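You operate a simulated robot arm through the tools that you are given. There is no shell and no other tool. Be economical: measure what you need, move in short steps, check, and stop when the job is done.

You are at the controls of a simulated robot arm. One attempt, no reset.

## Task
Stand each marker in the hole of its colour and cap it.
Fine: tips up; the pen cup stays.

Only the result counts: the job must be done as asked and must still hold three seconds after the hand-in. Knocking over, shifting, dropping, spilling or breaking anything else fails it. Lids that push on must go on centred and level and be pressed home; caps that screw on are set level and turned clockwise until they are tight.

## Robot
A 6-joint arm with a two-finger parallel gripper, fixed in place. Base frame: the origin is at the foot of the arm, x ahead of it, y to its left, z up; the work surface is at about z = 0. Lengths are in m, angles in degrees, forces in N, time in s.
With the tool pointing down near the work surface it reaches from about 0.14 to 0.58 m from the base axis. Its first joint turns from -66.0 to 66.0 degrees. Payload 2.1 kg.
Tool frame: the origin (TCP) lies between the finger pads and is the grasp point; the fingertips stand 0.03 m ahead of it; z points along the fingers, y is the line along which they close. Largest opening 0.094 m; finger width 0.028, thickness 0.01; the body of the gripper, 0.05 by 0.096 m, starts 0.055 m behind the TCP.
Orientation is that of the tool frame in the base frame, as a unit quaternion [x, y, z, w]. With the fingers straight down and closing along the base's y, the tool's x points along the base's -x, its y along +y and its z along -z.

## Interface
- The arm moves only by the tool send_rows. Its argument "plan" is a list of rows, each a list of 3 entries, a list of its own where there are three numbers: the shift along the tool's x, y, z in m, then the turn, a rotation vector about the tool's x, y, z in degrees, then the gripper command, from -1 (shut) to 1 (fully open), values between in proportion. In form: [[[x, y, z], [ax, ay, az], gripper], ...]. A call has 1 to 8 rows; each row shifts and turns the commanded pose from where the row before left it, along the tool's axes as they then stand. Rows are played at 5 a second. More than 0.05 m and 8.6 degrees between two rows, or a gripper value outside its range, and nothing of the call is played. Where a pose cannot be reached the arm comes as near as it can. A force on the tool above 40 N (or 10 N above the force at the start of the call, whichever is more), or a blocked arm, ends the call early, and 0.2 s more pass. The fingers move at their own pace (about 0.072 m/s each) and stop on an object; they squeeze with about 28 N. The grip force told is the motor's: it shows also when the fingers shut on nothing. Time passes only in rows, and 0.2 s behind the last, so rows that do not move let the fingers close. The reply holds the time, the measured pose of the TCP, the force on the tool along the base axes, the opening and the grip force, in the units named above and with some noise.
- Cameras (640 x 400 px; columns grow to the right, rows downward): "scene" is fixed at [0.0606, -0.3753, 0.4916]; the picture's right is [0.72, -0.69, 0.00], its down [-0.35, -0.36, -0.87] and it looks along [0.60, 0.62, -0.50] (base axes); focal length 249 px, centre (320, 200). "wrist" rides on the gripper at [0.076, 0.014, -0.102] in the tool frame; the picture's right is [-0.18, 0.98, 0.00], its down [-0.75, -0.14, -0.64] and it looks along [-0.63, -0.12, 0.77] (tool axes); focal length 243 px, centre (320, 200).
- get_image(camera): a new picture of that camera. It takes no simulated time.
- measure_at(camera, pixels): for up to 12 pixels [column, row] of the newest picture of that camera ("zoom" is the newest enlarged one), the place [x, y, z] in the base frame of the surface seen there, good to about 0.002 m. It takes no simulated time.
- enlarge(camera, box): a new picture of the part [left, top, right, bottom] of that camera's present view, enlarged. It takes no simulated time.
- close_job(): hands the job in; it is judged then, once.

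Keep the steps short. Do not move on a guess: measure, check each grasp and each placing, and mend mistakes. In all there are 80 turns and 54 pictures (those below and enlarged ones count). Leave the gripper open and the arm clear of the work at the hand-in unless told otherwise, and finish with a single line.

The tools are called after "Request:" as a command line: name --argument value ..., lists and objects as JSON in quotes. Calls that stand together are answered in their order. send_rows: Moves the arm, as the interface text tells. Its arguments: {"type":"object","properties":{"plan":{"type":"array","items":{"type":"array"}}},"required":["plan"]} The other tools are called the same way: get_image (camera) takes a picture; measure_at (camera, pixels) gives the place of the surface under pixels of a picture; enlarge (camera, box) takes an enlarged picture of a part of a camera's view; close_job () hands the job in.

At the start:

```text
time_s: 0.0
tool_pos: [0.2511, -0.0716, 0.3868]
ee_rot: [0.0, 1.0, 0.0, 0.0]
wrist_force: [-0.1, 0.9, -0.8]
opening: 0.094
finger_force: 0.1
```

scene: 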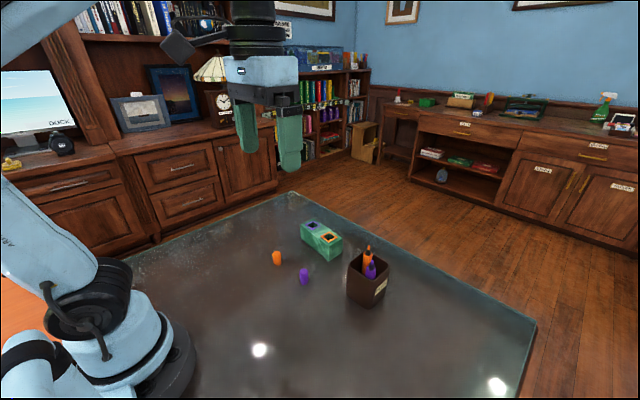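
wrist: 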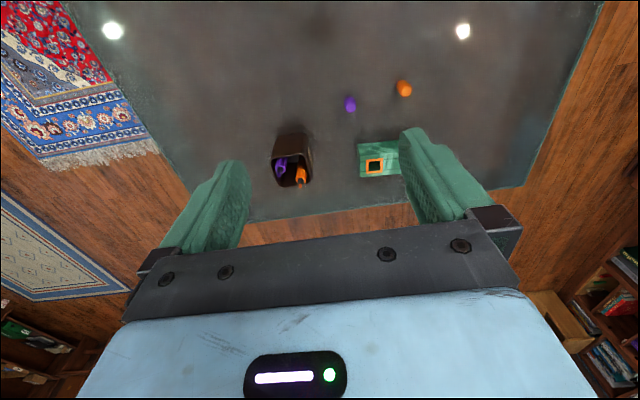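

I see a block with two holes (blue/purple and orange rims), a pen cup with two markers, and two caps on the table. I'll enlarge these areas.

Request:
enlarge --camera "scene" --box '[250, 200, 410, 310]'

Request:
enlarge --camera "wrist" --box '[250, 70, 430, 200]'

```text
3.64 times, centred on (330, 255) of scene
```

zoom: 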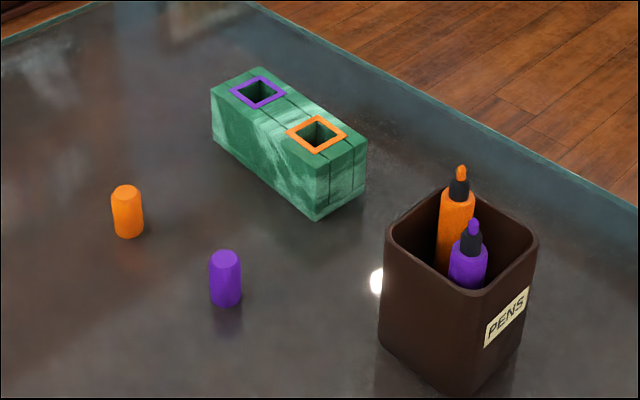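

```text
3.08 times, centred on (340, 135) of wrist
```

zoom: 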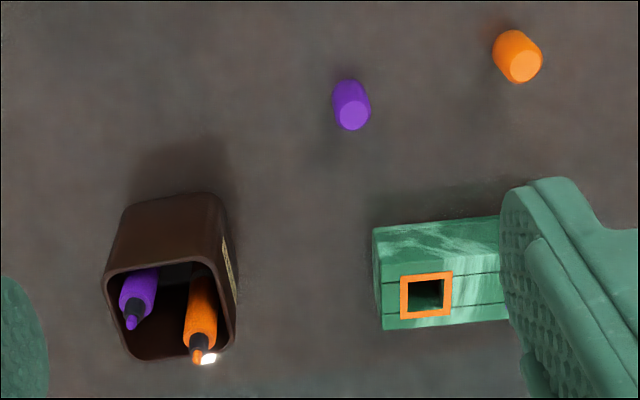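

The zoom is the wrist view. I'll measure the cap tops, cup rim, marker bodies and tips, and the orange hole in it.

Request:
measure_at --camera "zoom" --pixels '[[352, 115], [523, 66], [130, 323], [138, 288], [197, 356], [200, 310], [108, 272], [217, 263], [130, 352], [232, 340], [427, 275], [427, 320]]'

Request:
measure_at --camera "scene" --pixels '[[282, 253], [304, 271], [368, 246], [367, 258], [370, 263], [369, 272], [328, 227], [311, 221], [303, 225], [314, 217], [341, 238], [329, 246]]'

```text
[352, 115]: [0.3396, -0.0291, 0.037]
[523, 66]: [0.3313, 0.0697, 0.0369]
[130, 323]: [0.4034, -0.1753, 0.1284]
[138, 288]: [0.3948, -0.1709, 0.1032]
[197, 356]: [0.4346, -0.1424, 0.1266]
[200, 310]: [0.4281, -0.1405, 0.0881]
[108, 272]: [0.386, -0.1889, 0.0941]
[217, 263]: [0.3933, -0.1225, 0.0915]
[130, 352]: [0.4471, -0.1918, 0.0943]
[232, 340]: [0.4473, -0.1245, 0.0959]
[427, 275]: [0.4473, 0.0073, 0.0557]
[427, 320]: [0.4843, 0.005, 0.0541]
```

```text
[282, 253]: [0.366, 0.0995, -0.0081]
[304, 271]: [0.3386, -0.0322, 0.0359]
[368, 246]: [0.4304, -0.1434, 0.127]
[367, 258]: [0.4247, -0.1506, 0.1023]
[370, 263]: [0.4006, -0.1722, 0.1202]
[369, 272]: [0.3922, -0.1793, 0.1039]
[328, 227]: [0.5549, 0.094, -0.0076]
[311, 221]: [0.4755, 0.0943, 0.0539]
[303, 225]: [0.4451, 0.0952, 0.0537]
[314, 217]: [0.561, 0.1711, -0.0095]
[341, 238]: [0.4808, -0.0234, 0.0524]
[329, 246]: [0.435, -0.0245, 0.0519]
```

The cup spans about x 0.386–0.447 and y −0.19 to −0.123, with its rim near z 0.095. I'll move the hand closer to look down into it, staying clear of everything.

Request:
send_rows --plan '[[[-0.01, -0.022, 0.035], [0, 0, 0], 1], [[-0.01, -0.022, 0.035], [0, 0, 0], 1], [[-0.01, -0.022, 0.035], [0, 0, 0], 1], [[-0.01, -0.022, 0.035], [0, 0, 0], 1], [[0, 0, 0], [0, 0, 0], 1]]'

Request:
enlarge --camera "wrist" --box '[240, 90, 400, 190]'

Request:
get_image --camera "wrist"

```text
time_s: 1.2
tool_pos: [0.2925, -0.1585, 0.2479]
ee_rot: [0.0, 1.0, 0.0, 0.0]
wrist_force: [-0.3, -0.7, 0.8]
opening: 0.094
finger_force: 0.0
```

```text
4.00 times, centred on (320, 140) of wrist
```

zoom: 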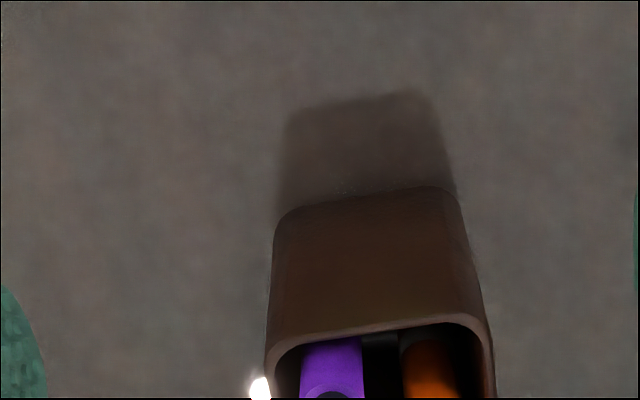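

```text
48 pictures are left
```

wrist: 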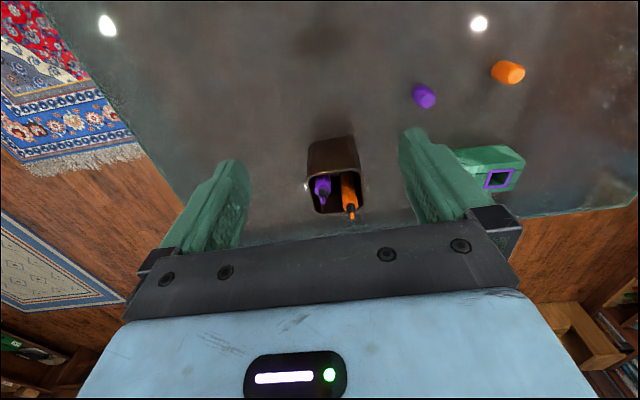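

The cup is at about (333,175) in the wrist view. I'll enlarge around it.

Request:
enlarge --camera "wrist" --box '[286, 140, 382, 220]'

```text
5.00 times, centred on (334, 180) of wrist
```

zoom: 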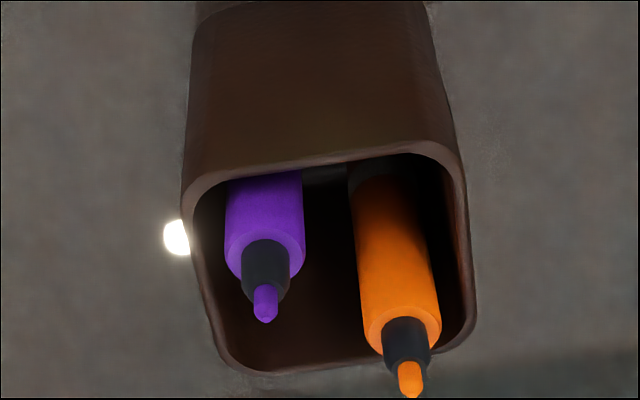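

Measuring barrel tops, nibs and the rim edges.

Request:
measure_at --camera "zoom" --pixels '[[265, 232], [234, 250], [297, 250], [265, 290], [265, 318], [265, 190], [402, 312], [374, 325], [434, 320], [410, 375], [411, 392], [385, 220]]'

Request:
measure_at --camera "zoom" --pixels '[[320, 158], [200, 260], [460, 240], [330, 366], [188, 200], [465, 200], [225, 345], [465, 320], [330, 345], [330, 167], [205, 240], [450, 240]]'

```text
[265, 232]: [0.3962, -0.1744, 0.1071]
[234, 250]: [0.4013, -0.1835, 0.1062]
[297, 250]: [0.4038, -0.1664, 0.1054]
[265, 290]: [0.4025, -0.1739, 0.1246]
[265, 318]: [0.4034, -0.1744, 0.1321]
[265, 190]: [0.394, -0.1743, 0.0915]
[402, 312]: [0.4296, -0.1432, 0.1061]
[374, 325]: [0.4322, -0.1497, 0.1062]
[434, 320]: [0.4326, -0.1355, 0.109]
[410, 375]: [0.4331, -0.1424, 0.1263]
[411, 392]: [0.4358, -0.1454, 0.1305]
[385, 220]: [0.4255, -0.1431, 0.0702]
```

```text
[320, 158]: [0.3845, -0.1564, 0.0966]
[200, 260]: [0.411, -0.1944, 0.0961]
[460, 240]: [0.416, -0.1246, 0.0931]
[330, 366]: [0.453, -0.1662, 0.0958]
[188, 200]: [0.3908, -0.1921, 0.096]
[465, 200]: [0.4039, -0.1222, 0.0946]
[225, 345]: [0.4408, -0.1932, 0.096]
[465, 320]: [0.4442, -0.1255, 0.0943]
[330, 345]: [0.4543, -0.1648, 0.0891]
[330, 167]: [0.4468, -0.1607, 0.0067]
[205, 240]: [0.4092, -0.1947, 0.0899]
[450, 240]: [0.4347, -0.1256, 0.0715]
```

Both markers stand near upright: purple at about (0.404, −0.1745) and orange at about (0.436, −0.143). Their shoulders are at z≈0.107, about 11 mm above the rim at z≈0.0955. There is no room for fingers inside the cup, so I'll grip the barrel above the rim. First I move over orange at TCP z≈0.20.

Request:
send_rows --plan '[[[-0.0359, 0.0039, 0.0], [0, 0, 0], 1], [[-0.0359, 0.0039, 0.016], [0, 0, 0], 1], [[-0.0359, 0.0039, 0.016], [0, 0, 0], 1], [[-0.0359, 0.0039, 0.016], [0, 0, 0], 0.2], [[0, 0, 0], [0, 0, 0], 0.2]]'

Request:
get_image --camera "wrist"

Request:
enlarge --camera "scene" --box '[320, 210, 416, 310]'

```text
time_s: 2.4
tool_pos: [0.4363, -0.1451, 0.1983]
ee_rot: [0.001, 1.0, 0.0, 0.0]
wrist_force: [-0.7, -0.1, 1.1]
opening: 0.0566
finger_force: 0.1
```

```text
46 pictures are left
```

wrist: 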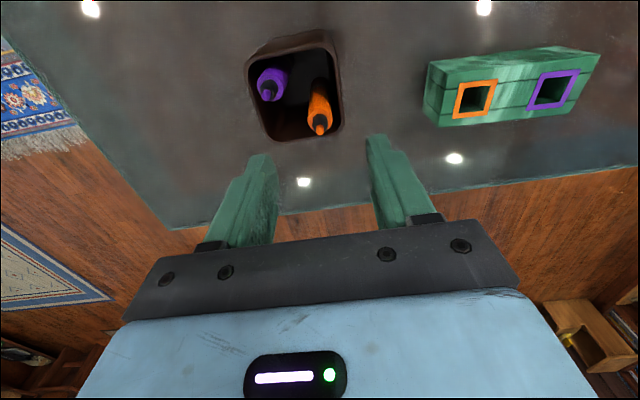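

```text
4.00 times, centred on (368, 260) of scene
```

zoom: 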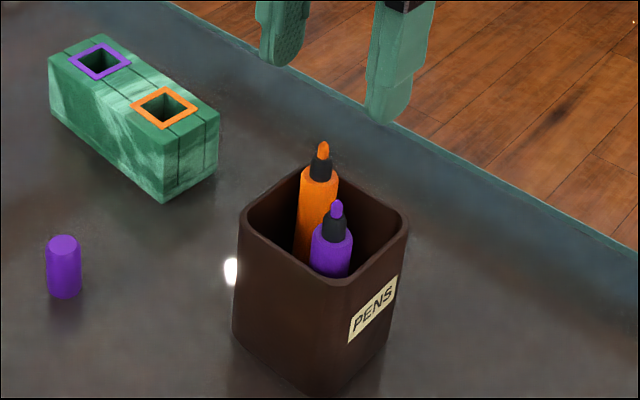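

Good view of both markers and the holes. I'll enlarge each and measure.

Request:
enlarge --camera "wrist" --box '[420, 35, 610, 145]'

Request:
measure_at --camera "wrist" --pixels '[[320, 130], [320, 119], [313, 119], [327, 118], [320, 105], [268, 95], [269, 88], [261, 85], [279, 82], [320, 95], [315, 90], [272, 75]]'

```text
3.37 times, centred on (515, 90) of wrist
```

zoom: 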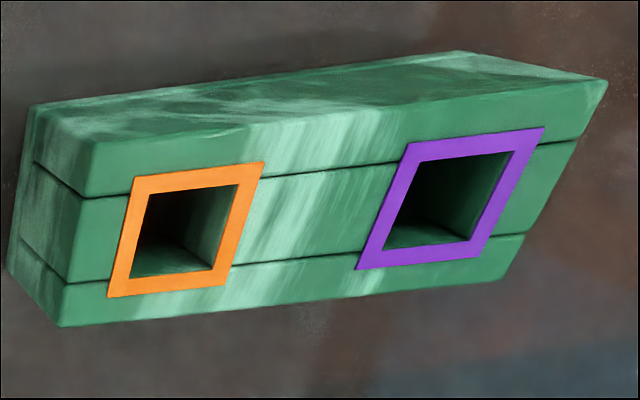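

```text
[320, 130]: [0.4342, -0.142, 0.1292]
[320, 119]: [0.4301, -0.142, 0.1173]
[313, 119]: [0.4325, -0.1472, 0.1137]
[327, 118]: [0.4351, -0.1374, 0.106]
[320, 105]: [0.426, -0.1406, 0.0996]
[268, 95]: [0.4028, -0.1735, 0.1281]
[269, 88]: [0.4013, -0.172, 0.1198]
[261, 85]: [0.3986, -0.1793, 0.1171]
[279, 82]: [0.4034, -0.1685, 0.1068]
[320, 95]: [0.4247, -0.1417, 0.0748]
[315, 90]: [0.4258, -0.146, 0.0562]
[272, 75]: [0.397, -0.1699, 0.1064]
```

Measuring hole frames (outer and inner corners) and floor.

Request:
measure_at --camera "zoom" --pixels '[[136, 180], [261, 165], [222, 284], [111, 294], [412, 147], [541, 130], [490, 254], [359, 267], [160, 272], [420, 243], [140, 235], [245, 225]]'

Request:
measure_at --camera "zoom" --pixels '[[145, 196], [241, 183], [214, 272], [127, 281], [418, 163], [514, 151], [470, 241], [379, 251], [180, 260], [170, 230], [440, 200], [440, 232]]'

```text
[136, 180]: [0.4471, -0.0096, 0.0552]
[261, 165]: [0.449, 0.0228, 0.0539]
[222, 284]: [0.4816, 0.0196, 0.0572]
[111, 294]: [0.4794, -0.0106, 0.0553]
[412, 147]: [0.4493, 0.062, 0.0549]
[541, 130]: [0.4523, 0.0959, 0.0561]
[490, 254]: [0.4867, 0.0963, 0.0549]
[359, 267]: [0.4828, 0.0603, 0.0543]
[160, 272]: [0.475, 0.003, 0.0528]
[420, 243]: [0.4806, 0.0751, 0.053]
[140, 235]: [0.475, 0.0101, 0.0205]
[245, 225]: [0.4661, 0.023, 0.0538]
```

```text
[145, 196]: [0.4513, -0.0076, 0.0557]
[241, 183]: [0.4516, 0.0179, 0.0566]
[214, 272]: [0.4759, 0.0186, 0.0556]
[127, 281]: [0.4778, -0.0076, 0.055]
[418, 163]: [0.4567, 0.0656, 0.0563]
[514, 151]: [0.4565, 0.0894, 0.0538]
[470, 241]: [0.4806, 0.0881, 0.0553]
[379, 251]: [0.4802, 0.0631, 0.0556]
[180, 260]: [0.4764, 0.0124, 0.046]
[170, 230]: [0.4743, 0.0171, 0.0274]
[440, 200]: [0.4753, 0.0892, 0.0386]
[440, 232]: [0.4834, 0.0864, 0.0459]
```

Hole centres are orange ≈ (0.4642, 0.0054) and purple ≈ (0.4682, 0.0775), about 25 mm square, with the top at z 0.055. The orange marker axis is at ≈ (0.435, −0.142). Next I descend so the fingertips stop at about z 0.098, just above the rim.

Request:
send_rows --plan '[[[0, 0.0018, 0.025], [0, 0, 0], 0.1], [[0, 0, 0.025], [0, 0, 0], 0.1], [[0, 0, 0.015], [0, 0, 0], 0.1], [[0, 0, 0.0045], [0, 0, 0], 0.1], [[0, 0, 0], [0, 0, 0], 0.1]]'

Request:
enlarge --camera "scene" --box '[320, 210, 416, 310]'

Request:
get_image --camera "wrist"

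```text
time_s: 3.6
tool_pos: [0.435, -0.1418, 0.1293]
ee_rot: [-0.001, 1.0, 0.0, 0.0]
wrist_force: [-0.1, 0.0, -1.4]
opening: 0.0516
finger_force: 0.1
```

```text
4.00 times, centred on (368, 260) of scene
```

zoom: 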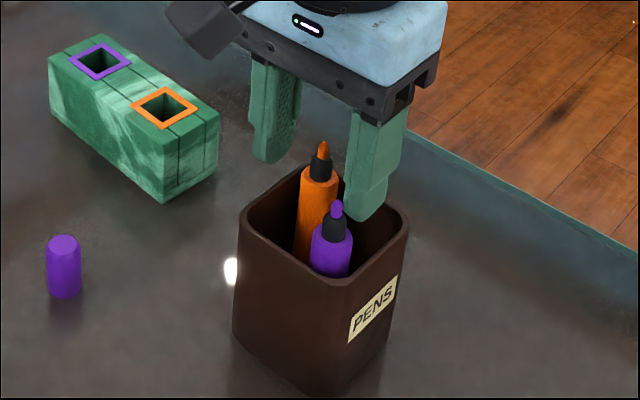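

```text
42 pictures are left
```

wrist: 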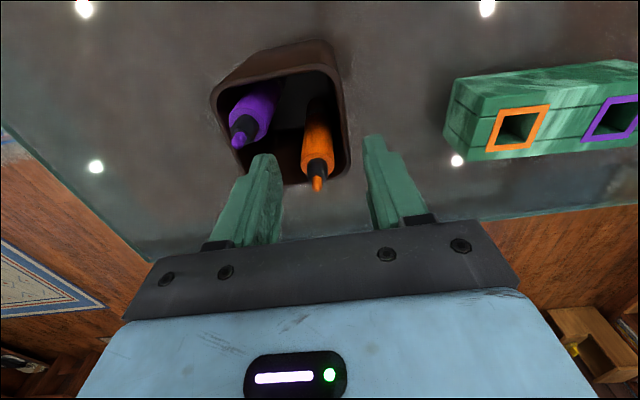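

The fingers straddle the orange marker at the right height, with the right one just above the rim. I'll lower 1.5 mm and close.

Request:
send_rows --plan '[[[0, 0, 0.0015], [0, 0, 0], 0.1], [[0, 0, 0], [0, 0, 0], -0.3], [[0, 0, 0], [0, 0, 0], -0.7], [[0, 0, 0], [0, 0, 0], -1], [[0, 0, 0], [0, 0, 0], -1]]'

Request:
enlarge --camera "scene" --box '[320, 210, 416, 310]'

```text
time_s: 4.8
tool_pos: [0.4362, -0.1418, 0.1275]
ee_rot: [0.0, 1.0, -0.001, 0.0]
wrist_force: [0.3, 0.1, -0.7]
opening: 0.019
finger_force: 27.9
```

```text
4.00 times, centred on (368, 260) of scene
```

zoom: 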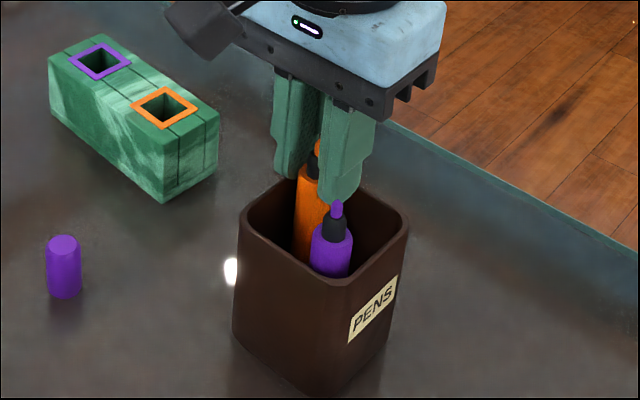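

It's gripped: opening 19 mm, 28 N. Lifting straight up gently.

Request:
send_rows --plan '[[[0, 0, -0.005], [0, 0, 0], -1], [[0, 0, -0.01], [0, 0, 0], -1], [[0, 0, -0.02], [0, 0, 0], -1], [[0, 0, -0.025], [0, 0, 0], -1], [[0, 0, -0.025], [0, 0, 0], -1], [[0, 0, -0.025], [0, 0, 0], -1], [[0, 0, -0.025], [0, 0, 0], -1], [[0, 0, -0.015], [0, 0, 0], -1]]'

Request:
enlarge --camera "scene" --box '[300, 120, 460, 320]'

Request:
get_image --camera "wrist"

```text
time_s: 6.6
tool_pos: [0.4361, -0.1427, 0.2777]
ee_rot: [0.001, 1.0, 0.001, 0.0]
wrist_force: [-0.6, 0.2, -0.4]
opening: 0.0191
finger_force: 28.2
```

```text
2.00 times, centred on (380, 220) of scene
```

zoom: 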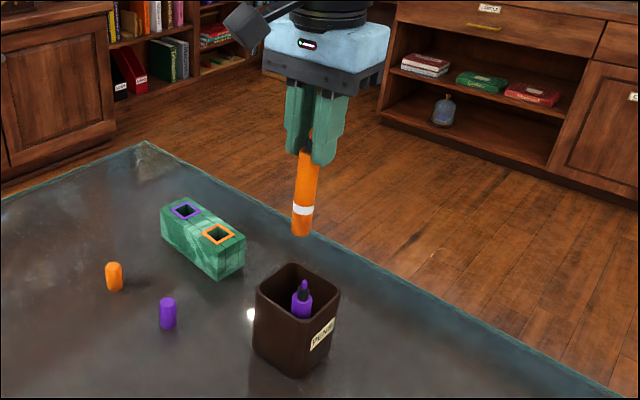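

```text
39 pictures are left
```

wrist: 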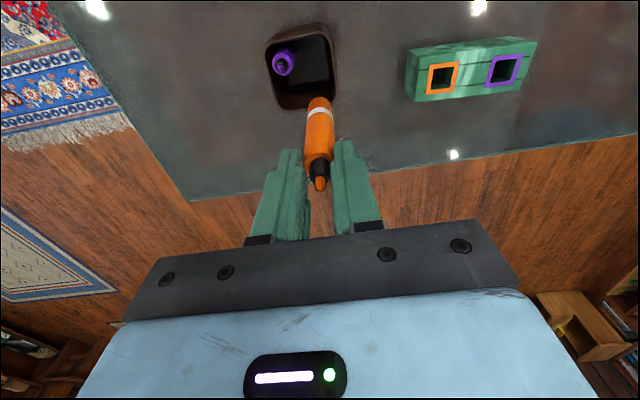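

Lifted. The marker looks slightly slanted, so I'll measure its barrel along its length to find where the bottom is.

Request:
measure_at --camera "wrist" --pixels '[[320, 100], [319, 110], [319, 125], [319, 140], [320, 150], [310, 115], [328, 115], [308, 148], [330, 148], [320, 182]]'

Request:
measure_at --camera "zoom" --pixels '[[302, 232], [302, 220], [303, 208], [305, 190], [307, 170], [309, 158], [294, 222], [311, 222], [299, 168], [301, 298], [301, 310]]'

```text
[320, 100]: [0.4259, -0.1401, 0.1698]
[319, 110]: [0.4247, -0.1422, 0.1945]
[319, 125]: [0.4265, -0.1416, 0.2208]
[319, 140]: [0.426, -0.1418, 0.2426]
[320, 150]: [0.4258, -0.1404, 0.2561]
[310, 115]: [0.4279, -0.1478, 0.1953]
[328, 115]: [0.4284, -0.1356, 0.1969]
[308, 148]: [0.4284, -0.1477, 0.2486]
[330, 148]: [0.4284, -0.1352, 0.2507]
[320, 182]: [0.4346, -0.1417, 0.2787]
```

```text
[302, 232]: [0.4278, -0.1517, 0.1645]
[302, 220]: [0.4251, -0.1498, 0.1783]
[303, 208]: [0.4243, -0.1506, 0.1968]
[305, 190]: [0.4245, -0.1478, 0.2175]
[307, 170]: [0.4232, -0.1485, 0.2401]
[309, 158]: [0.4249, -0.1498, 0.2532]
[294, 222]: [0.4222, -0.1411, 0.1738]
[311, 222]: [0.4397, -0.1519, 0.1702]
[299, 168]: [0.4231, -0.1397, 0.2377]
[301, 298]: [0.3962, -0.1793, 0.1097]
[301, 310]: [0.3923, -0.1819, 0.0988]
```

The marker hangs vertical and centred on the TCP, with its bottom about 0.12 below it. I'll move it over the orange hole at (0.4643, 0.0054) and lower part way.

Request:
send_rows --plan '[[[-0.0074, 0.0369, 0], [0, 0, 0], -1], [[-0.0074, 0.0369, 0], [0, 0, 0], -1], [[-0.0074, 0.0369, 0], [0, 0, 0], -1], [[-0.0074, 0.0369, 0], [0, 0, 0], -1], [[0, 0, 0.03], [0, 0, 0], -1], [[0, 0, 0.03], [0, 0, 0], -1], [[0, 0, 0.025], [0, 0, 0], -1], [[0, 0, 0], [0, 0, 0], -1]]'

Request:
enlarge --camera "scene" --box '[280, 160, 376, 270]'

Request:
get_image --camera "wrist"

```text
time_s: 8.4
tool_pos: [0.4641, 0.0056, 0.1961]
ee_rot: [0.0, 1.0, 0.0, 0.0]
wrist_force: [-1.2, 0.3, 0.0]
opening: 0.019
finger_force: 28.2
```

```text
3.64 times, centred on (328, 215) of scene
```

zoom: 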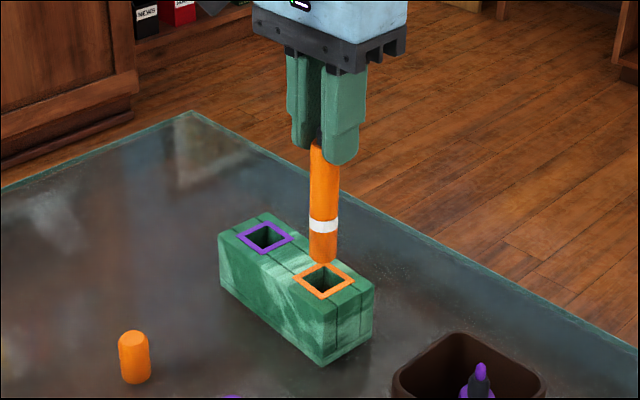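

```text
37 pictures are left
```

wrist: 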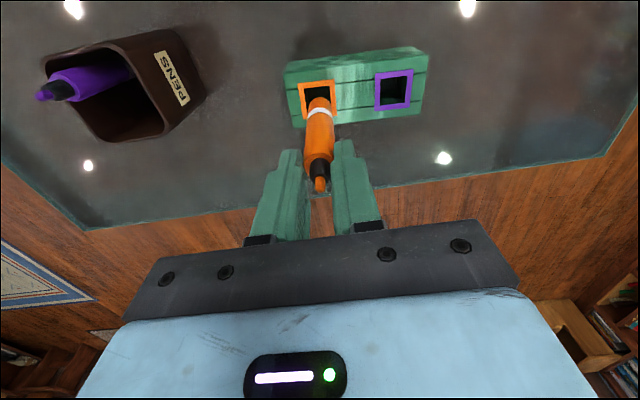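

Looks aligned. Measuring the hole's inner corners and the marker bottom in this zoom to confirm.

Request:
measure_at --camera "zoom" --pixels '[[297, 279], [324, 265], [351, 281], [322, 297], [323, 250], [323, 258], [313, 245], [334, 245], [323, 180]]'

```text
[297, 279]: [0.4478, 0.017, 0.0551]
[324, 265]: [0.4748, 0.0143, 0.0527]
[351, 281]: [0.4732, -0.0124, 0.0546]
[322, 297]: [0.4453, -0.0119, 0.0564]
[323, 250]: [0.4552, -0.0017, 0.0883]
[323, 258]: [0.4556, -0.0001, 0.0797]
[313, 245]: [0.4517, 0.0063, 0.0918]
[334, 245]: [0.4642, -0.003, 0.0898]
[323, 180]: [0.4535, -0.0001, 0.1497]
```

The scene view suggests a small y offset. I'll check with the wrist view enlarged.

Request:
enlarge --camera "wrist" --box '[270, 40, 440, 150]'

Request:
enlarge --camera "scene" --box '[340, 223, 380, 248]'

```text
3.64 times, centred on (355, 95) of wrist
```

zoom: 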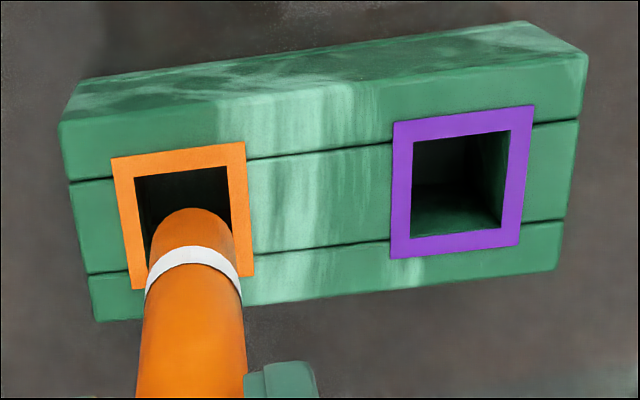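

```text
16.00 times, centred on (360, 236) of scene
```

zoom: 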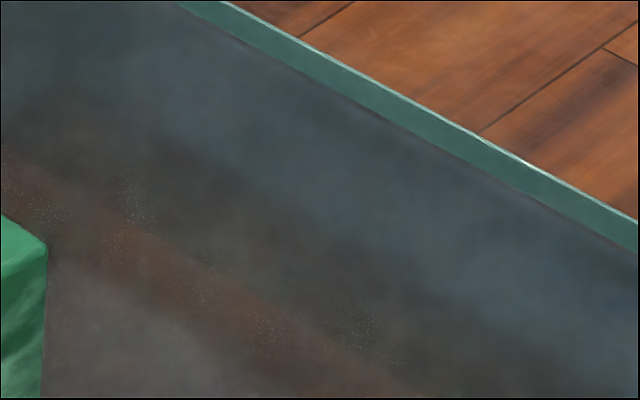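

By my own projection the hole centre is about 2 mm to −y of the marker. I'll correct y by −2 mm and lower it into the hole most of the way.

Request:
send_rows --plan '[[[0.0004, -0.002, 0], [0, 0, 0], -1], [[0, 0, 0.015], [0, 0, 0], -1], [[0, 0, 0.015], [0, 0, 0], -1], [[0, 0, 0.01], [0, 0, 0], -1], [[0, 0, 0.01], [0, 0, 0], -1], [[0, 0, 0], [0, 0, 0], -1]]'

Request:
enlarge --camera "wrist" --box '[270, 40, 440, 190]'

```text
time_s: 9.8
tool_pos: [0.4656, 0.0039, 0.1449]
ee_rot: [0.0, 1.0, 0.0, 0.0]
wrist_force: [-1.8, 0.4, -0.4]
opening: 0.0193
finger_force: 28.2
```

```text
2.67 times, centred on (355, 115) of wrist
```

zoom: 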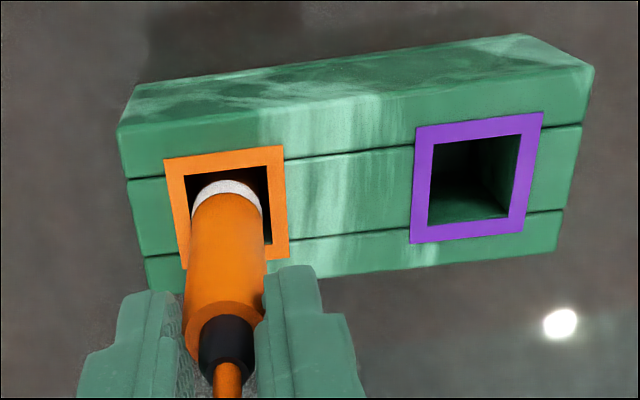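

It's in the hole without contact (force ≈ 0). I'll continue down in small steps until I feel the floor.

Request:
send_rows --plan '[[[0, 0, 0.004], [0, 0, 0], -1], [[0, 0, 0.003], [0, 0, 0], -1], [[0, 0, 0.002], [0, 0, 0], -1], [[0, 0, 0], [0, 0, 0], -1]]'

```text
time_s: 10.8
tool_pos: [0.4645, 0.0037, 0.1339]
ee_rot: [0.0, 1.0, -0.001, 0.0]
wrist_force: [0.6, -0.5, -1.8]
opening: 0.0189
finger_force: 28.0
```

Request:
send_rows --plan '[[[0, 0, 0.002], [0, 0, 0], -1], [[0, 0, 0.0015], [0, 0, 0], -1], [[0, 0, 0], [0, 0, 0], -1]]'

```text
time_s: 11.6
tool_pos: [0.4642, 0.0038, 0.1299]
ee_rot: [0.0, 1.0, 0.0, 0.0]
wrist_force: [-0.2, -0.1, -0.6]
opening: 0.0188
finger_force: 28.0
```

Still free. The force is near zero, so I'll keep lowering.

Request:
send_rows --plan '[[[0, 0, 0.0015], [0, 0, 0], -1], [[0, 0, 0.0015], [0, 0, 0], -1], [[0, 0, 0], [0, 0, 0], -1]]'

Request:
enlarge --camera "scene" --box '[280, 160, 376, 270]'

```text
time_s: 12.4
tool_pos: [0.4639, 0.0034, 0.1274]
ee_rot: [-0.001, 1.0, 0.0, 0.0]
wrist_force: [-0.2, 0.4, 20.2]
opening: 0.0189
finger_force: 28.4
```

```text
3.64 times, centred on (328, 215) of scene
```

zoom: 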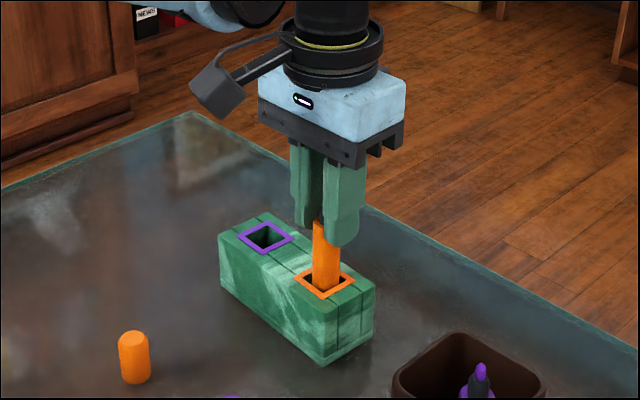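

The floor is reached (20 N). I'll ease off 1 mm, open, and rise clear.

Request:
send_rows --plan '[[[0, 0, -0.001], [0, 0, 0], -1], [[0, 0, 0], [0, 0, 0], -0.4], [[0, 0, 0], [0, 0, 0], 0], [[0, 0, 0], [0, 0, 0], 0], [[0, 0, -0.03], [0, 0, 0], 0], [[0, 0, -0.04], [0, 0, 0], 0], [[0, 0, 0], [0, 0, 0], 0]]'

Request:
get_image --camera "wrist"

Request:
enlarge --camera "scene" --box '[260, 180, 410, 300]'

```text
time_s: 14.0
tool_pos: [0.463, 0.0005, 0.1984]
ee_rot: [0.0, 1.0, 0.0, 0.0]
wrist_force: [0.1, -0.3, 0.9]
opening: 0.0469
finger_force: 0.0
```

```text
32 pictures are left
```

wrist: 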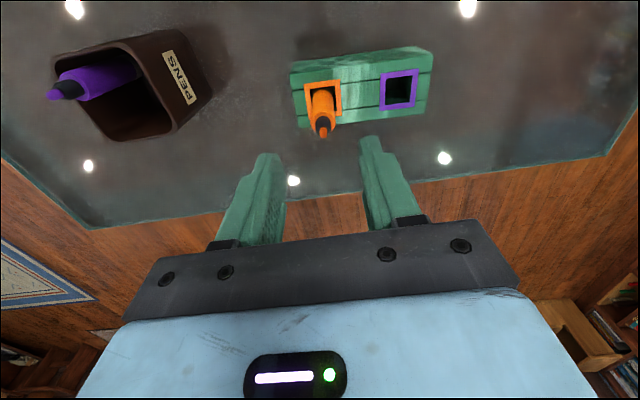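

```text
3.33 times, centred on (335, 240) of scene
```

zoom: 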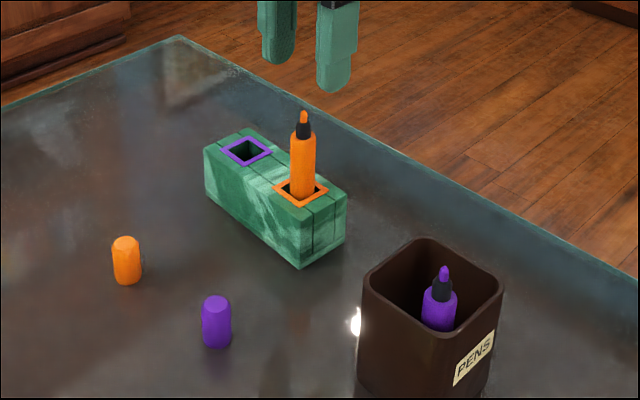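

Orange stands upright in its hole, and the purple marker is still upright in the cup. I'll move over purple at (0.404, −0.1745), staying high.

Request:
send_rows --plan '[[[0.015, -0.0445, 0], [0, 0, 0], 0], [[0.015, -0.0445, 0], [0, 0, 0], 0], [[0.015, -0.0445, 0], [0, 0, 0], 0], [[0.0149, -0.0444, 0], [0, 0, 0], 0.1], [[0, 0, 0], [0, 0, 0], 0.1]]'

Request:
enlarge --camera "wrist" --box '[260, 50, 400, 160]'

```text
time_s: 15.2
tool_pos: [0.4068, -0.1757, 0.2014]
ee_rot: [0.0, 1.0, 0.0, 0.0]
wrist_force: [0.6, -0.1, -0.3]
opening: 0.0518
finger_force: 0.0
```

```text
3.64 times, centred on (330, 105) of wrist
```

zoom: 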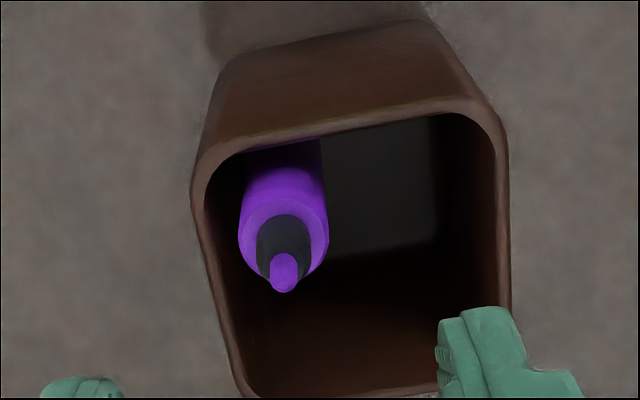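

Measuring the purple marker and nearby rim here.

Request:
measure_at --camera "zoom" --pixels '[[284, 190], [284, 205], [243, 235], [325, 235], [284, 282], [284, 260], [284, 225], [202, 230], [205, 180], [330, 140], [215, 290], [500, 230]]'

```text
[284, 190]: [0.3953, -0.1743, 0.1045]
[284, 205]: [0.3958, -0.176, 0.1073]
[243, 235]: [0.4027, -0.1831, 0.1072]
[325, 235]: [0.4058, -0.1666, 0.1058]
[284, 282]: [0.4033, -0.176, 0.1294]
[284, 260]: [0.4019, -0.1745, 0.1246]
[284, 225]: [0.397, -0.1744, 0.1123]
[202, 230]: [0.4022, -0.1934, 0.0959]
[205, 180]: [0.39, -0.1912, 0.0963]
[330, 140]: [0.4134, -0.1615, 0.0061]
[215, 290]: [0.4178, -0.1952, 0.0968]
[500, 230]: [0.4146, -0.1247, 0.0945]
```

The purple axis is at ≈ (0.4045, −0.1748) and the TCP is aligned. Descending.

Request:
send_rows --plan '[[[-0.0005, -0.0003, 0.025], [0, 0, 0], 0], [[0, 0, 0.025], [0, 0, 0], 0], [[0, 0, 0.015], [0, 0, 0], 0], [[0, 0, 0.003], [0, 0, 0], 0], [[0, 0, 0], [0, 0, 0], 0], [[0, 0, 0], [0, 0, 0], 0]]'

Request:
enlarge --camera "scene" --box '[320, 210, 416, 310]'

```text
time_s: 16.6
tool_pos: [0.4052, -0.1766, 0.1307]
ee_rot: [0.0, 1.0, 0.0, -0.001]
wrist_force: [0.2, 0.3, -0.1]
opening: 0.0471
finger_force: 0.0
```

```text
4.00 times, centred on (368, 260) of scene
```

zoom: 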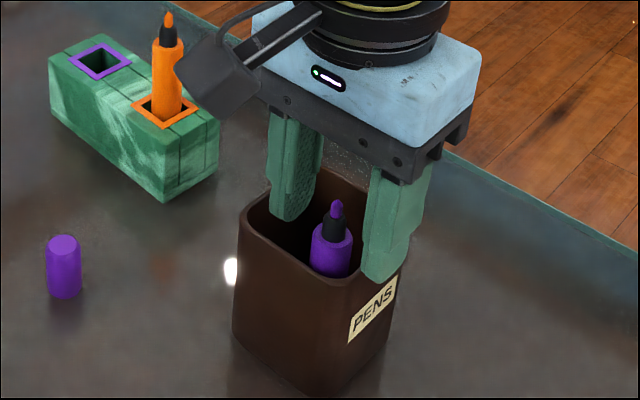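

Well placed. Lowering 2 mm more and closing.

Request:
send_rows --plan '[[[0, 0, 0.0022], [0, 0, 0], 0], [[0, 0, 0], [0, 0, 0], -0.3], [[0, 0, 0], [0, 0, 0], -0.7], [[0, 0, 0], [0, 0, 0], -1], [[0, 0, 0], [0, 0, 0], -1]]'

```text
time_s: 17.8
tool_pos: [0.4044, -0.1746, 0.1282]
ee_rot: [0.0, 1.0, 0.0, 0.0]
wrist_force: [0.8, -0.4, 0.1]
opening: 0.019
finger_force: 27.6
```

Gripped at 19 mm. Lifting straight up.

Request:
send_rows --plan '[[[0, 0, -0.005], [0, 0, 0], -1], [[0, 0, -0.01], [0, 0, 0], -1], [[0, 0, -0.02], [0, 0, 0], -1], [[0, 0, -0.025], [0, 0, 0], -1], [[0, 0, -0.025], [0, 0, 0], -1], [[0, 0, -0.025], [0, 0, 0], -1], [[0, 0, -0.025], [0, 0, 0], -1], [[0, 0, -0.025], [0, 0, 0], -1]]'

Request:
get_image --camera "wrist"

```text
time_s: 19.6
tool_pos: [0.4056, -0.1748, 0.2904]
ee_rot: [0.0, 1.0, -0.001, 0.0]
wrist_force: [0.4, 0.1, -0.1]
opening: 0.0189
finger_force: 28.0
```

```text
28 pictures are left
```

wrist: 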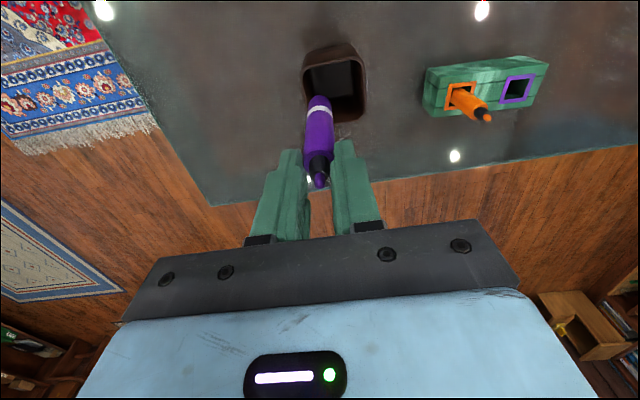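

Purple hangs straight between the fingers. I'll carry it high over to the purple hole at about (0.468, 0.075), then partly down.

Request:
send_rows --plan '[[[-0.0106, 0.0416, 0], [0, 0, 0], -1], [[-0.0106, 0.0416, 0], [0, 0, 0], -1], [[-0.0106, 0.0416, 0], [0, 0, 0], -1], [[-0.0106, 0.0416, 0], [0, 0, 0], -1], [[-0.0106, 0.0416, 0], [0, 0, 0], -1], [[-0.0106, 0.0416, 0], [0, 0, 0], -1], [[0, 0, 0.04], [0, 0, 0], -1], [[0, 0, 0], [0, 0, 0], -1]]'

Request:
send_rows --plan '[[[0, 0, 0.03], [0, 0, 0], -1], [[0, 0, 0.022], [0, 0, 0], -1], [[0, 0, 0], [0, 0, 0], -1]]'

Request:
enlarge --camera "wrist" --box '[220, 40, 390, 150]'

Request:
enlarge --camera "scene" --box '[280, 160, 376, 270]'

```text
time_s: 21.4
tool_pos: [0.4657, 0.0763, 0.2468]
ee_rot: [0.0, 1.0, 0.0, 0.0]
wrist_force: [0.5, -0.1, -0.3]
opening: 0.0191
finger_force: 28.0
```

```text
time_s: 22.2
tool_pos: [0.4679, 0.0762, 0.1956]
ee_rot: [0.0, 1.0, 0.0, 0.0]
wrist_force: [-0.8, 0.8, -0.1]
opening: 0.019
finger_force: 28.2
```

```text
3.64 times, centred on (305, 95) of wrist
```

zoom: 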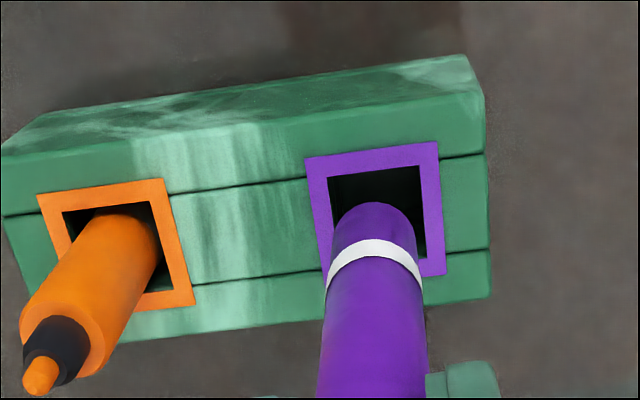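

```text
3.64 times, centred on (328, 215) of scene
```

zoom: 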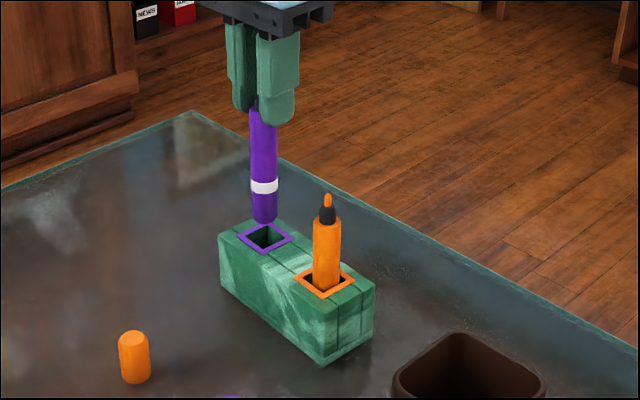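

By comparison with the orange approach, the marker sits within 1 mm of the purple hole centre. Lowering it in.

Request:
send_rows --plan '[[[0, 0, 0.015], [0, 0, 0], -1], [[0, 0, 0.015], [0, 0, 0], -1], [[0, 0, 0.015], [0, 0, 0], -1], [[0, 0, 0.012], [0, 0, 0], -1], [[0, 0, 0.006], [0, 0, 0], -1], [[0, 0, 0], [0, 0, 0], -1]]'

```text
time_s: 23.0
tool_pos: [0.4701, 0.0731, 0.1585]
ee_rot: [0.001, 1.0, -0.001, 0.001]
wrist_force: [0.3, -1.1, 18.5]
opening: 0.0185
finger_force: 27.5
stopped in row 3: the force on the tool passed its limit (the readings are from after the stop); the commanded pose is now the measured one
```

Contact came early at z 0.158, so I'm stopping to look.

Request:
enlarge --camera "wrist" --box '[220, 50, 390, 200]'

Request:
enlarge --camera "scene" --box '[280, 160, 376, 270]'

```text
2.67 times, centred on (305, 125) of wrist
```

zoom: 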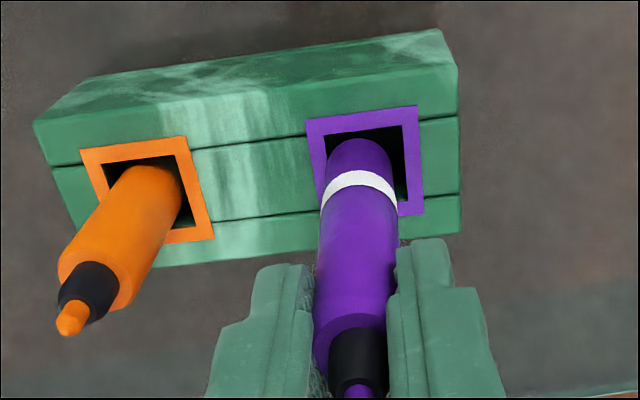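

```text
3.64 times, centred on (328, 215) of scene
```

zoom: 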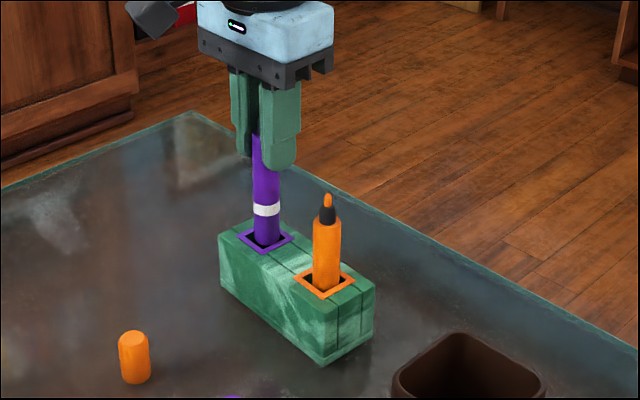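

Measuring the marker's barrel, white band and hole corners to see how it sits.

Request:
measure_at --camera "zoom" --pixels '[[266, 240], [267, 225], [267, 208], [265, 190], [264, 175], [264, 150], [238, 239], [267, 224], [295, 239], [267, 253], [266, 234]]'

Request:
enlarge --camera "wrist" --box '[290, 70, 370, 140]'

```text
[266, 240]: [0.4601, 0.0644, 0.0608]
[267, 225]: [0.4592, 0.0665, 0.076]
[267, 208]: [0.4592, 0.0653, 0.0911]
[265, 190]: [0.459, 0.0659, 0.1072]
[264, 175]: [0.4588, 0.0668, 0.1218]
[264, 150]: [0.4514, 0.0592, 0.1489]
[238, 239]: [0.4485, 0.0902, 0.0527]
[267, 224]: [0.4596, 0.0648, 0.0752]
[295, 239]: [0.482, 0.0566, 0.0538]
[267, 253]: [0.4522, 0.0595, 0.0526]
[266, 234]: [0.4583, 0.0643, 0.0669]
```

```text
5.71 times, centred on (330, 105) of wrist
```

zoom: 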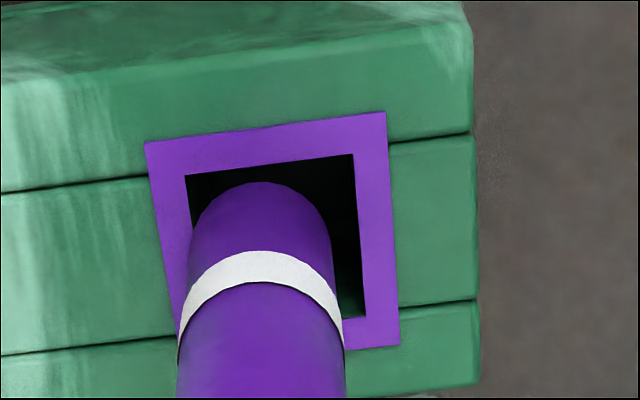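

The marker came down on the −y rim of the hole and slid about 20 mm up in the grip. It's still vertical and held. The hole's inner width is only about 22.5 mm, and the marker needs about +2.2 mm in y. I'll lift a little, shift and look again.

Request:
send_rows --plan '[[[0, 0, -0.004], [0, 0, 0], -1], [[0, 0.0022, -0.002], [0, 0, 0], -1], [[0, 0, 0], [0, 0, 0], -1], [[0, 0, 0], [0, 0, 0], -1]]'

Request:
enlarge --camera "wrist" --box '[290, 70, 370, 140]'

Request:
enlarge --camera "scene" --box '[290, 205, 350, 245]'

```text
time_s: 24.0
tool_pos: [0.4693, 0.0767, 0.1638]
ee_rot: [0.0, 1.0, -0.001, -0.001]
wrist_force: [0.2, -0.2, 0.5]
opening: 0.0189
finger_force: 27.7
```

```text
5.71 times, centred on (330, 105) of wrist
```

zoom: 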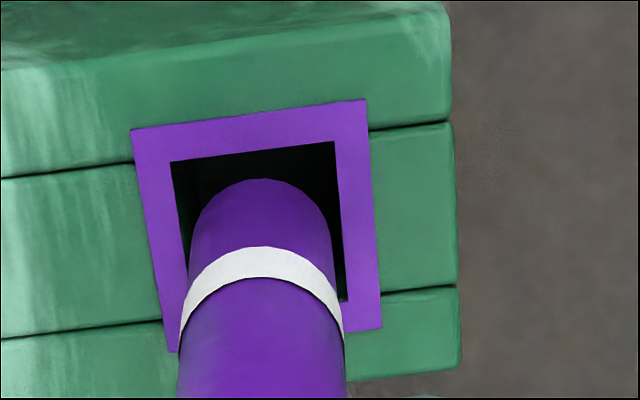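

```text
10.00 times, centred on (320, 225) of scene
```

zoom: 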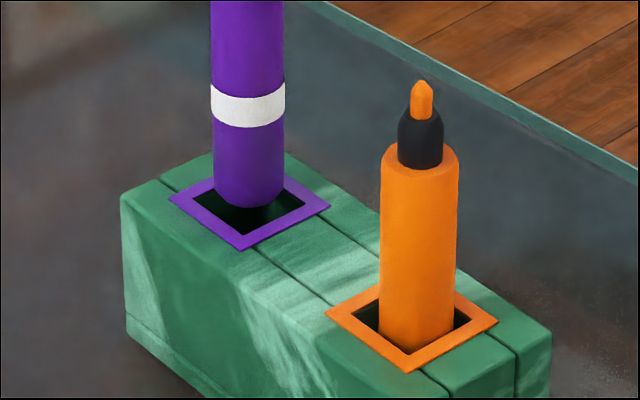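

Now the wrist view shows the marker's bottom circle centred on the inner hole (260 vs 259 px), and the scene view agrees. Lowering slowly.

Request:
send_rows --plan '[[[-0.0003, 0.0004, 0.003], [0, 0, 0], -1], [[0, 0, 0.003], [0, 0, 0], -1], [[0, 0, 0.003], [0, 0, 0], -1], [[0, 0, 0.003], [0, 0, 0], -1], [[0, 0, 0], [0, 0, 0], -1]]'

Request:
enlarge --camera "scene" --box '[290, 205, 350, 245]'

```text
time_s: 25.2
tool_pos: [0.4703, 0.078, 0.1511]
ee_rot: [0.0, 1.0, -0.001, 0.001]
wrist_force: [0.0, 0.2, 0.6]
opening: 0.0187
finger_force: 28.3
```

```text
10.00 times, centred on (320, 225) of scene
```

zoom: 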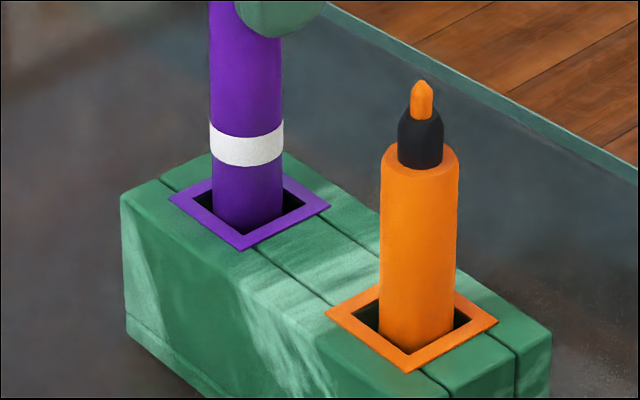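

It's entering cleanly with no force. Continuing down.

Request:
send_rows --plan '[[[0, 0, 0.006], [0, 0, 0], -1], [[0, 0, 0.006], [0, 0, 0], -1], [[0, 0, 0.006], [0, 0, 0], -1], [[0, 0, 0.006], [0, 0, 0], -1], [[0, 0, 0.006], [0, 0, 0], -1], [[0, 0, 0], [0, 0, 0], -1]]'

```text
time_s: 26.6
tool_pos: [0.4708, 0.077, 0.1228]
ee_rot: [-0.001, 1.0, -0.001, 0.0]
wrist_force: [-0.4, -0.8, 0.5]
opening: 0.019
finger_force: 27.6
```

Request:
send_rows --plan '[[[0, 0, 0.004], [0, 0, 0], -1], [[0, 0, 0.003], [0, 0, 0], -1], [[0, 0, 0.002], [0, 0, 0], -1], [[0, 0, 0], [0, 0, 0], -1]]'

```text
time_s: 27.6
tool_pos: [0.4695, 0.0774, 0.114]
ee_rot: [0.0, 1.0, -0.001, 0.0]
wrist_force: [0.9, 1.6, 16.8]
opening: 0.0191
finger_force: 27.8
```

16.8 N at z 0.114, which is probably the floor. I'll check the band and height against orange.

Request:
enlarge --camera "scene" --box '[280, 185, 360, 245]'

```text
6.67 times, centred on (320, 215) of scene
```

zoom: 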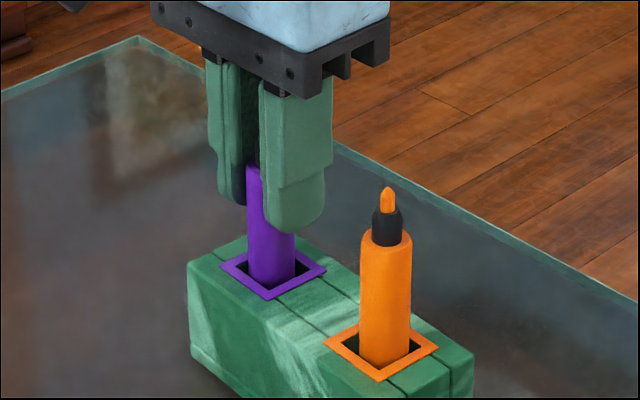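

The height matches orange, so it's bottomed. I'll ease up slightly, open and rise.

Request:
send_rows --plan '[[[0, 0, -0.001], [0, 0, 0], -1], [[0, 0, 0], [0, 0, 0], -0.4], [[0, 0, 0], [0, 0, 0], -0.1], [[0, 0, 0], [0, 0, 0], -0.1], [[0, 0, -0.03], [0, 0, 0], -0.1], [[0, 0, -0.04], [0, 0, 0], -0.1], [[0, 0, -0.03], [0, 0, 0], 0], [[0, 0, 0], [0, 0, 0], 0]]'

Request:
get_image --camera "wrist"

Request:
enlarge --camera "scene" --box '[260, 180, 360, 290]'

```text
time_s: 29.4
tool_pos: [0.4691, 0.0784, 0.2165]
ee_rot: [0.001, 1.0, -0.001, 0.0]
wrist_force: [-0.5, -0.1, -0.6]
opening: 0.047
finger_force: 0.1
```

```text
18 pictures are left
```

wrist: 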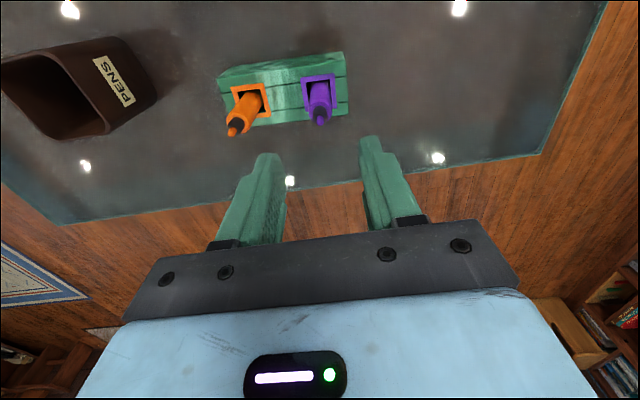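

```text
3.64 times, centred on (310, 235) of scene
```

zoom: 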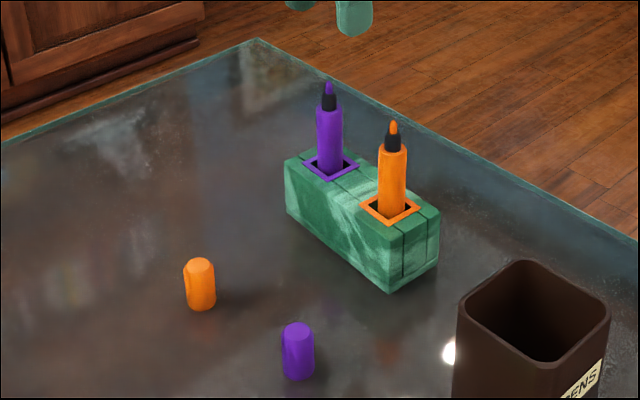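

Both markers stand in their holes. I'll measure nibs, collars, and the caps' tops and bodies in these pictures.

Request:
measure_at --camera "wrist" --pixels '[[234, 131], [237, 125], [247, 108], [242, 105], [320, 118], [320, 110], [320, 98], [320, 90], [313, 95], [328, 95]]'

Request:
measure_at --camera "zoom" --pixels '[[200, 264], [200, 280], [187, 285], [214, 285], [297, 329], [298, 350], [284, 352], [313, 352], [392, 124], [392, 142], [328, 88], [328, 104]]'

```text
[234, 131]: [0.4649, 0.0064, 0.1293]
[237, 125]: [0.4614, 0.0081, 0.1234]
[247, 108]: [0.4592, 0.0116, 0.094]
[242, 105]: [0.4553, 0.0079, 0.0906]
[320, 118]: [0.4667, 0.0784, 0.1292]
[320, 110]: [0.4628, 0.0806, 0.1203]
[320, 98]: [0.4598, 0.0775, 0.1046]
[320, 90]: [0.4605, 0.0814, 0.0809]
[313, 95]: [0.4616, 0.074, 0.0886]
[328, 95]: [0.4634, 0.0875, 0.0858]
```

```text
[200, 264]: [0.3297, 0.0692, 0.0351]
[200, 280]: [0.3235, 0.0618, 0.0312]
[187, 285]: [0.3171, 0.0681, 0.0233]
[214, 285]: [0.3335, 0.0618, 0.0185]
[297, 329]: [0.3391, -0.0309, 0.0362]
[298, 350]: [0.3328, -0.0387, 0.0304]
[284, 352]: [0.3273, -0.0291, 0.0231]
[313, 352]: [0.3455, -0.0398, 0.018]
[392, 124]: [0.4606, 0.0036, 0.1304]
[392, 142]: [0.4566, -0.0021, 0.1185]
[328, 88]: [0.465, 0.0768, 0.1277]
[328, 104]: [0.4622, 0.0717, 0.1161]
```

The purple cap top is at ≈ (0.340, −0.030) and the orange cap top at ≈ (0.331, 0.0695), both at z≈0.037. I'll move above the purple cap.

Request:
send_rows --plan '[[[0.0325, -0.0269, 0], [0, 0, 0], 0], [[0.0325, -0.0269, 0], [0, 0, 0], 0], [[0.0325, -0.0269, 0], [0, 0, 0], 0], [[0.0323, -0.0268, 0], [0, 0, 0], 0], [[0, 0, 0.04], [0, 0, 0], 0], [[0, 0, 0.04], [0, 0, 0], 0], [[0, 0, 0.02], [0, 0, 0], 0], [[0, 0, 0], [0, 0, 0], 0]]'

Request:
enlarge --camera "wrist" --box '[220, 40, 440, 200]'

```text
time_s: 31.2
tool_pos: [0.3367, -0.0284, 0.1138]
ee_rot: [0.0, 1.0, 0.0, 0.0]
wrist_force: [0.8, -0.1, -0.8]
opening: 0.047
finger_force: 0.1
```

```text
2.50 times, centred on (330, 120) of wrist
```

zoom: 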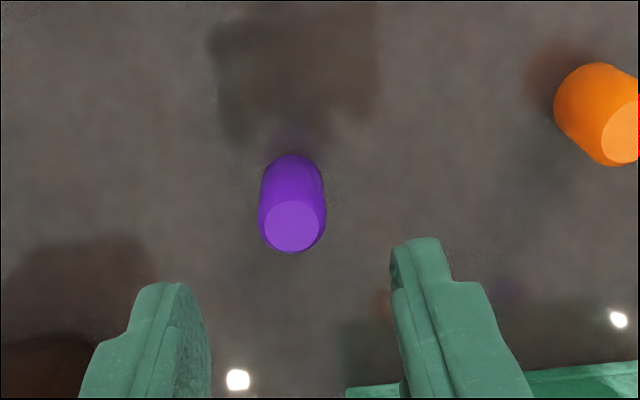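

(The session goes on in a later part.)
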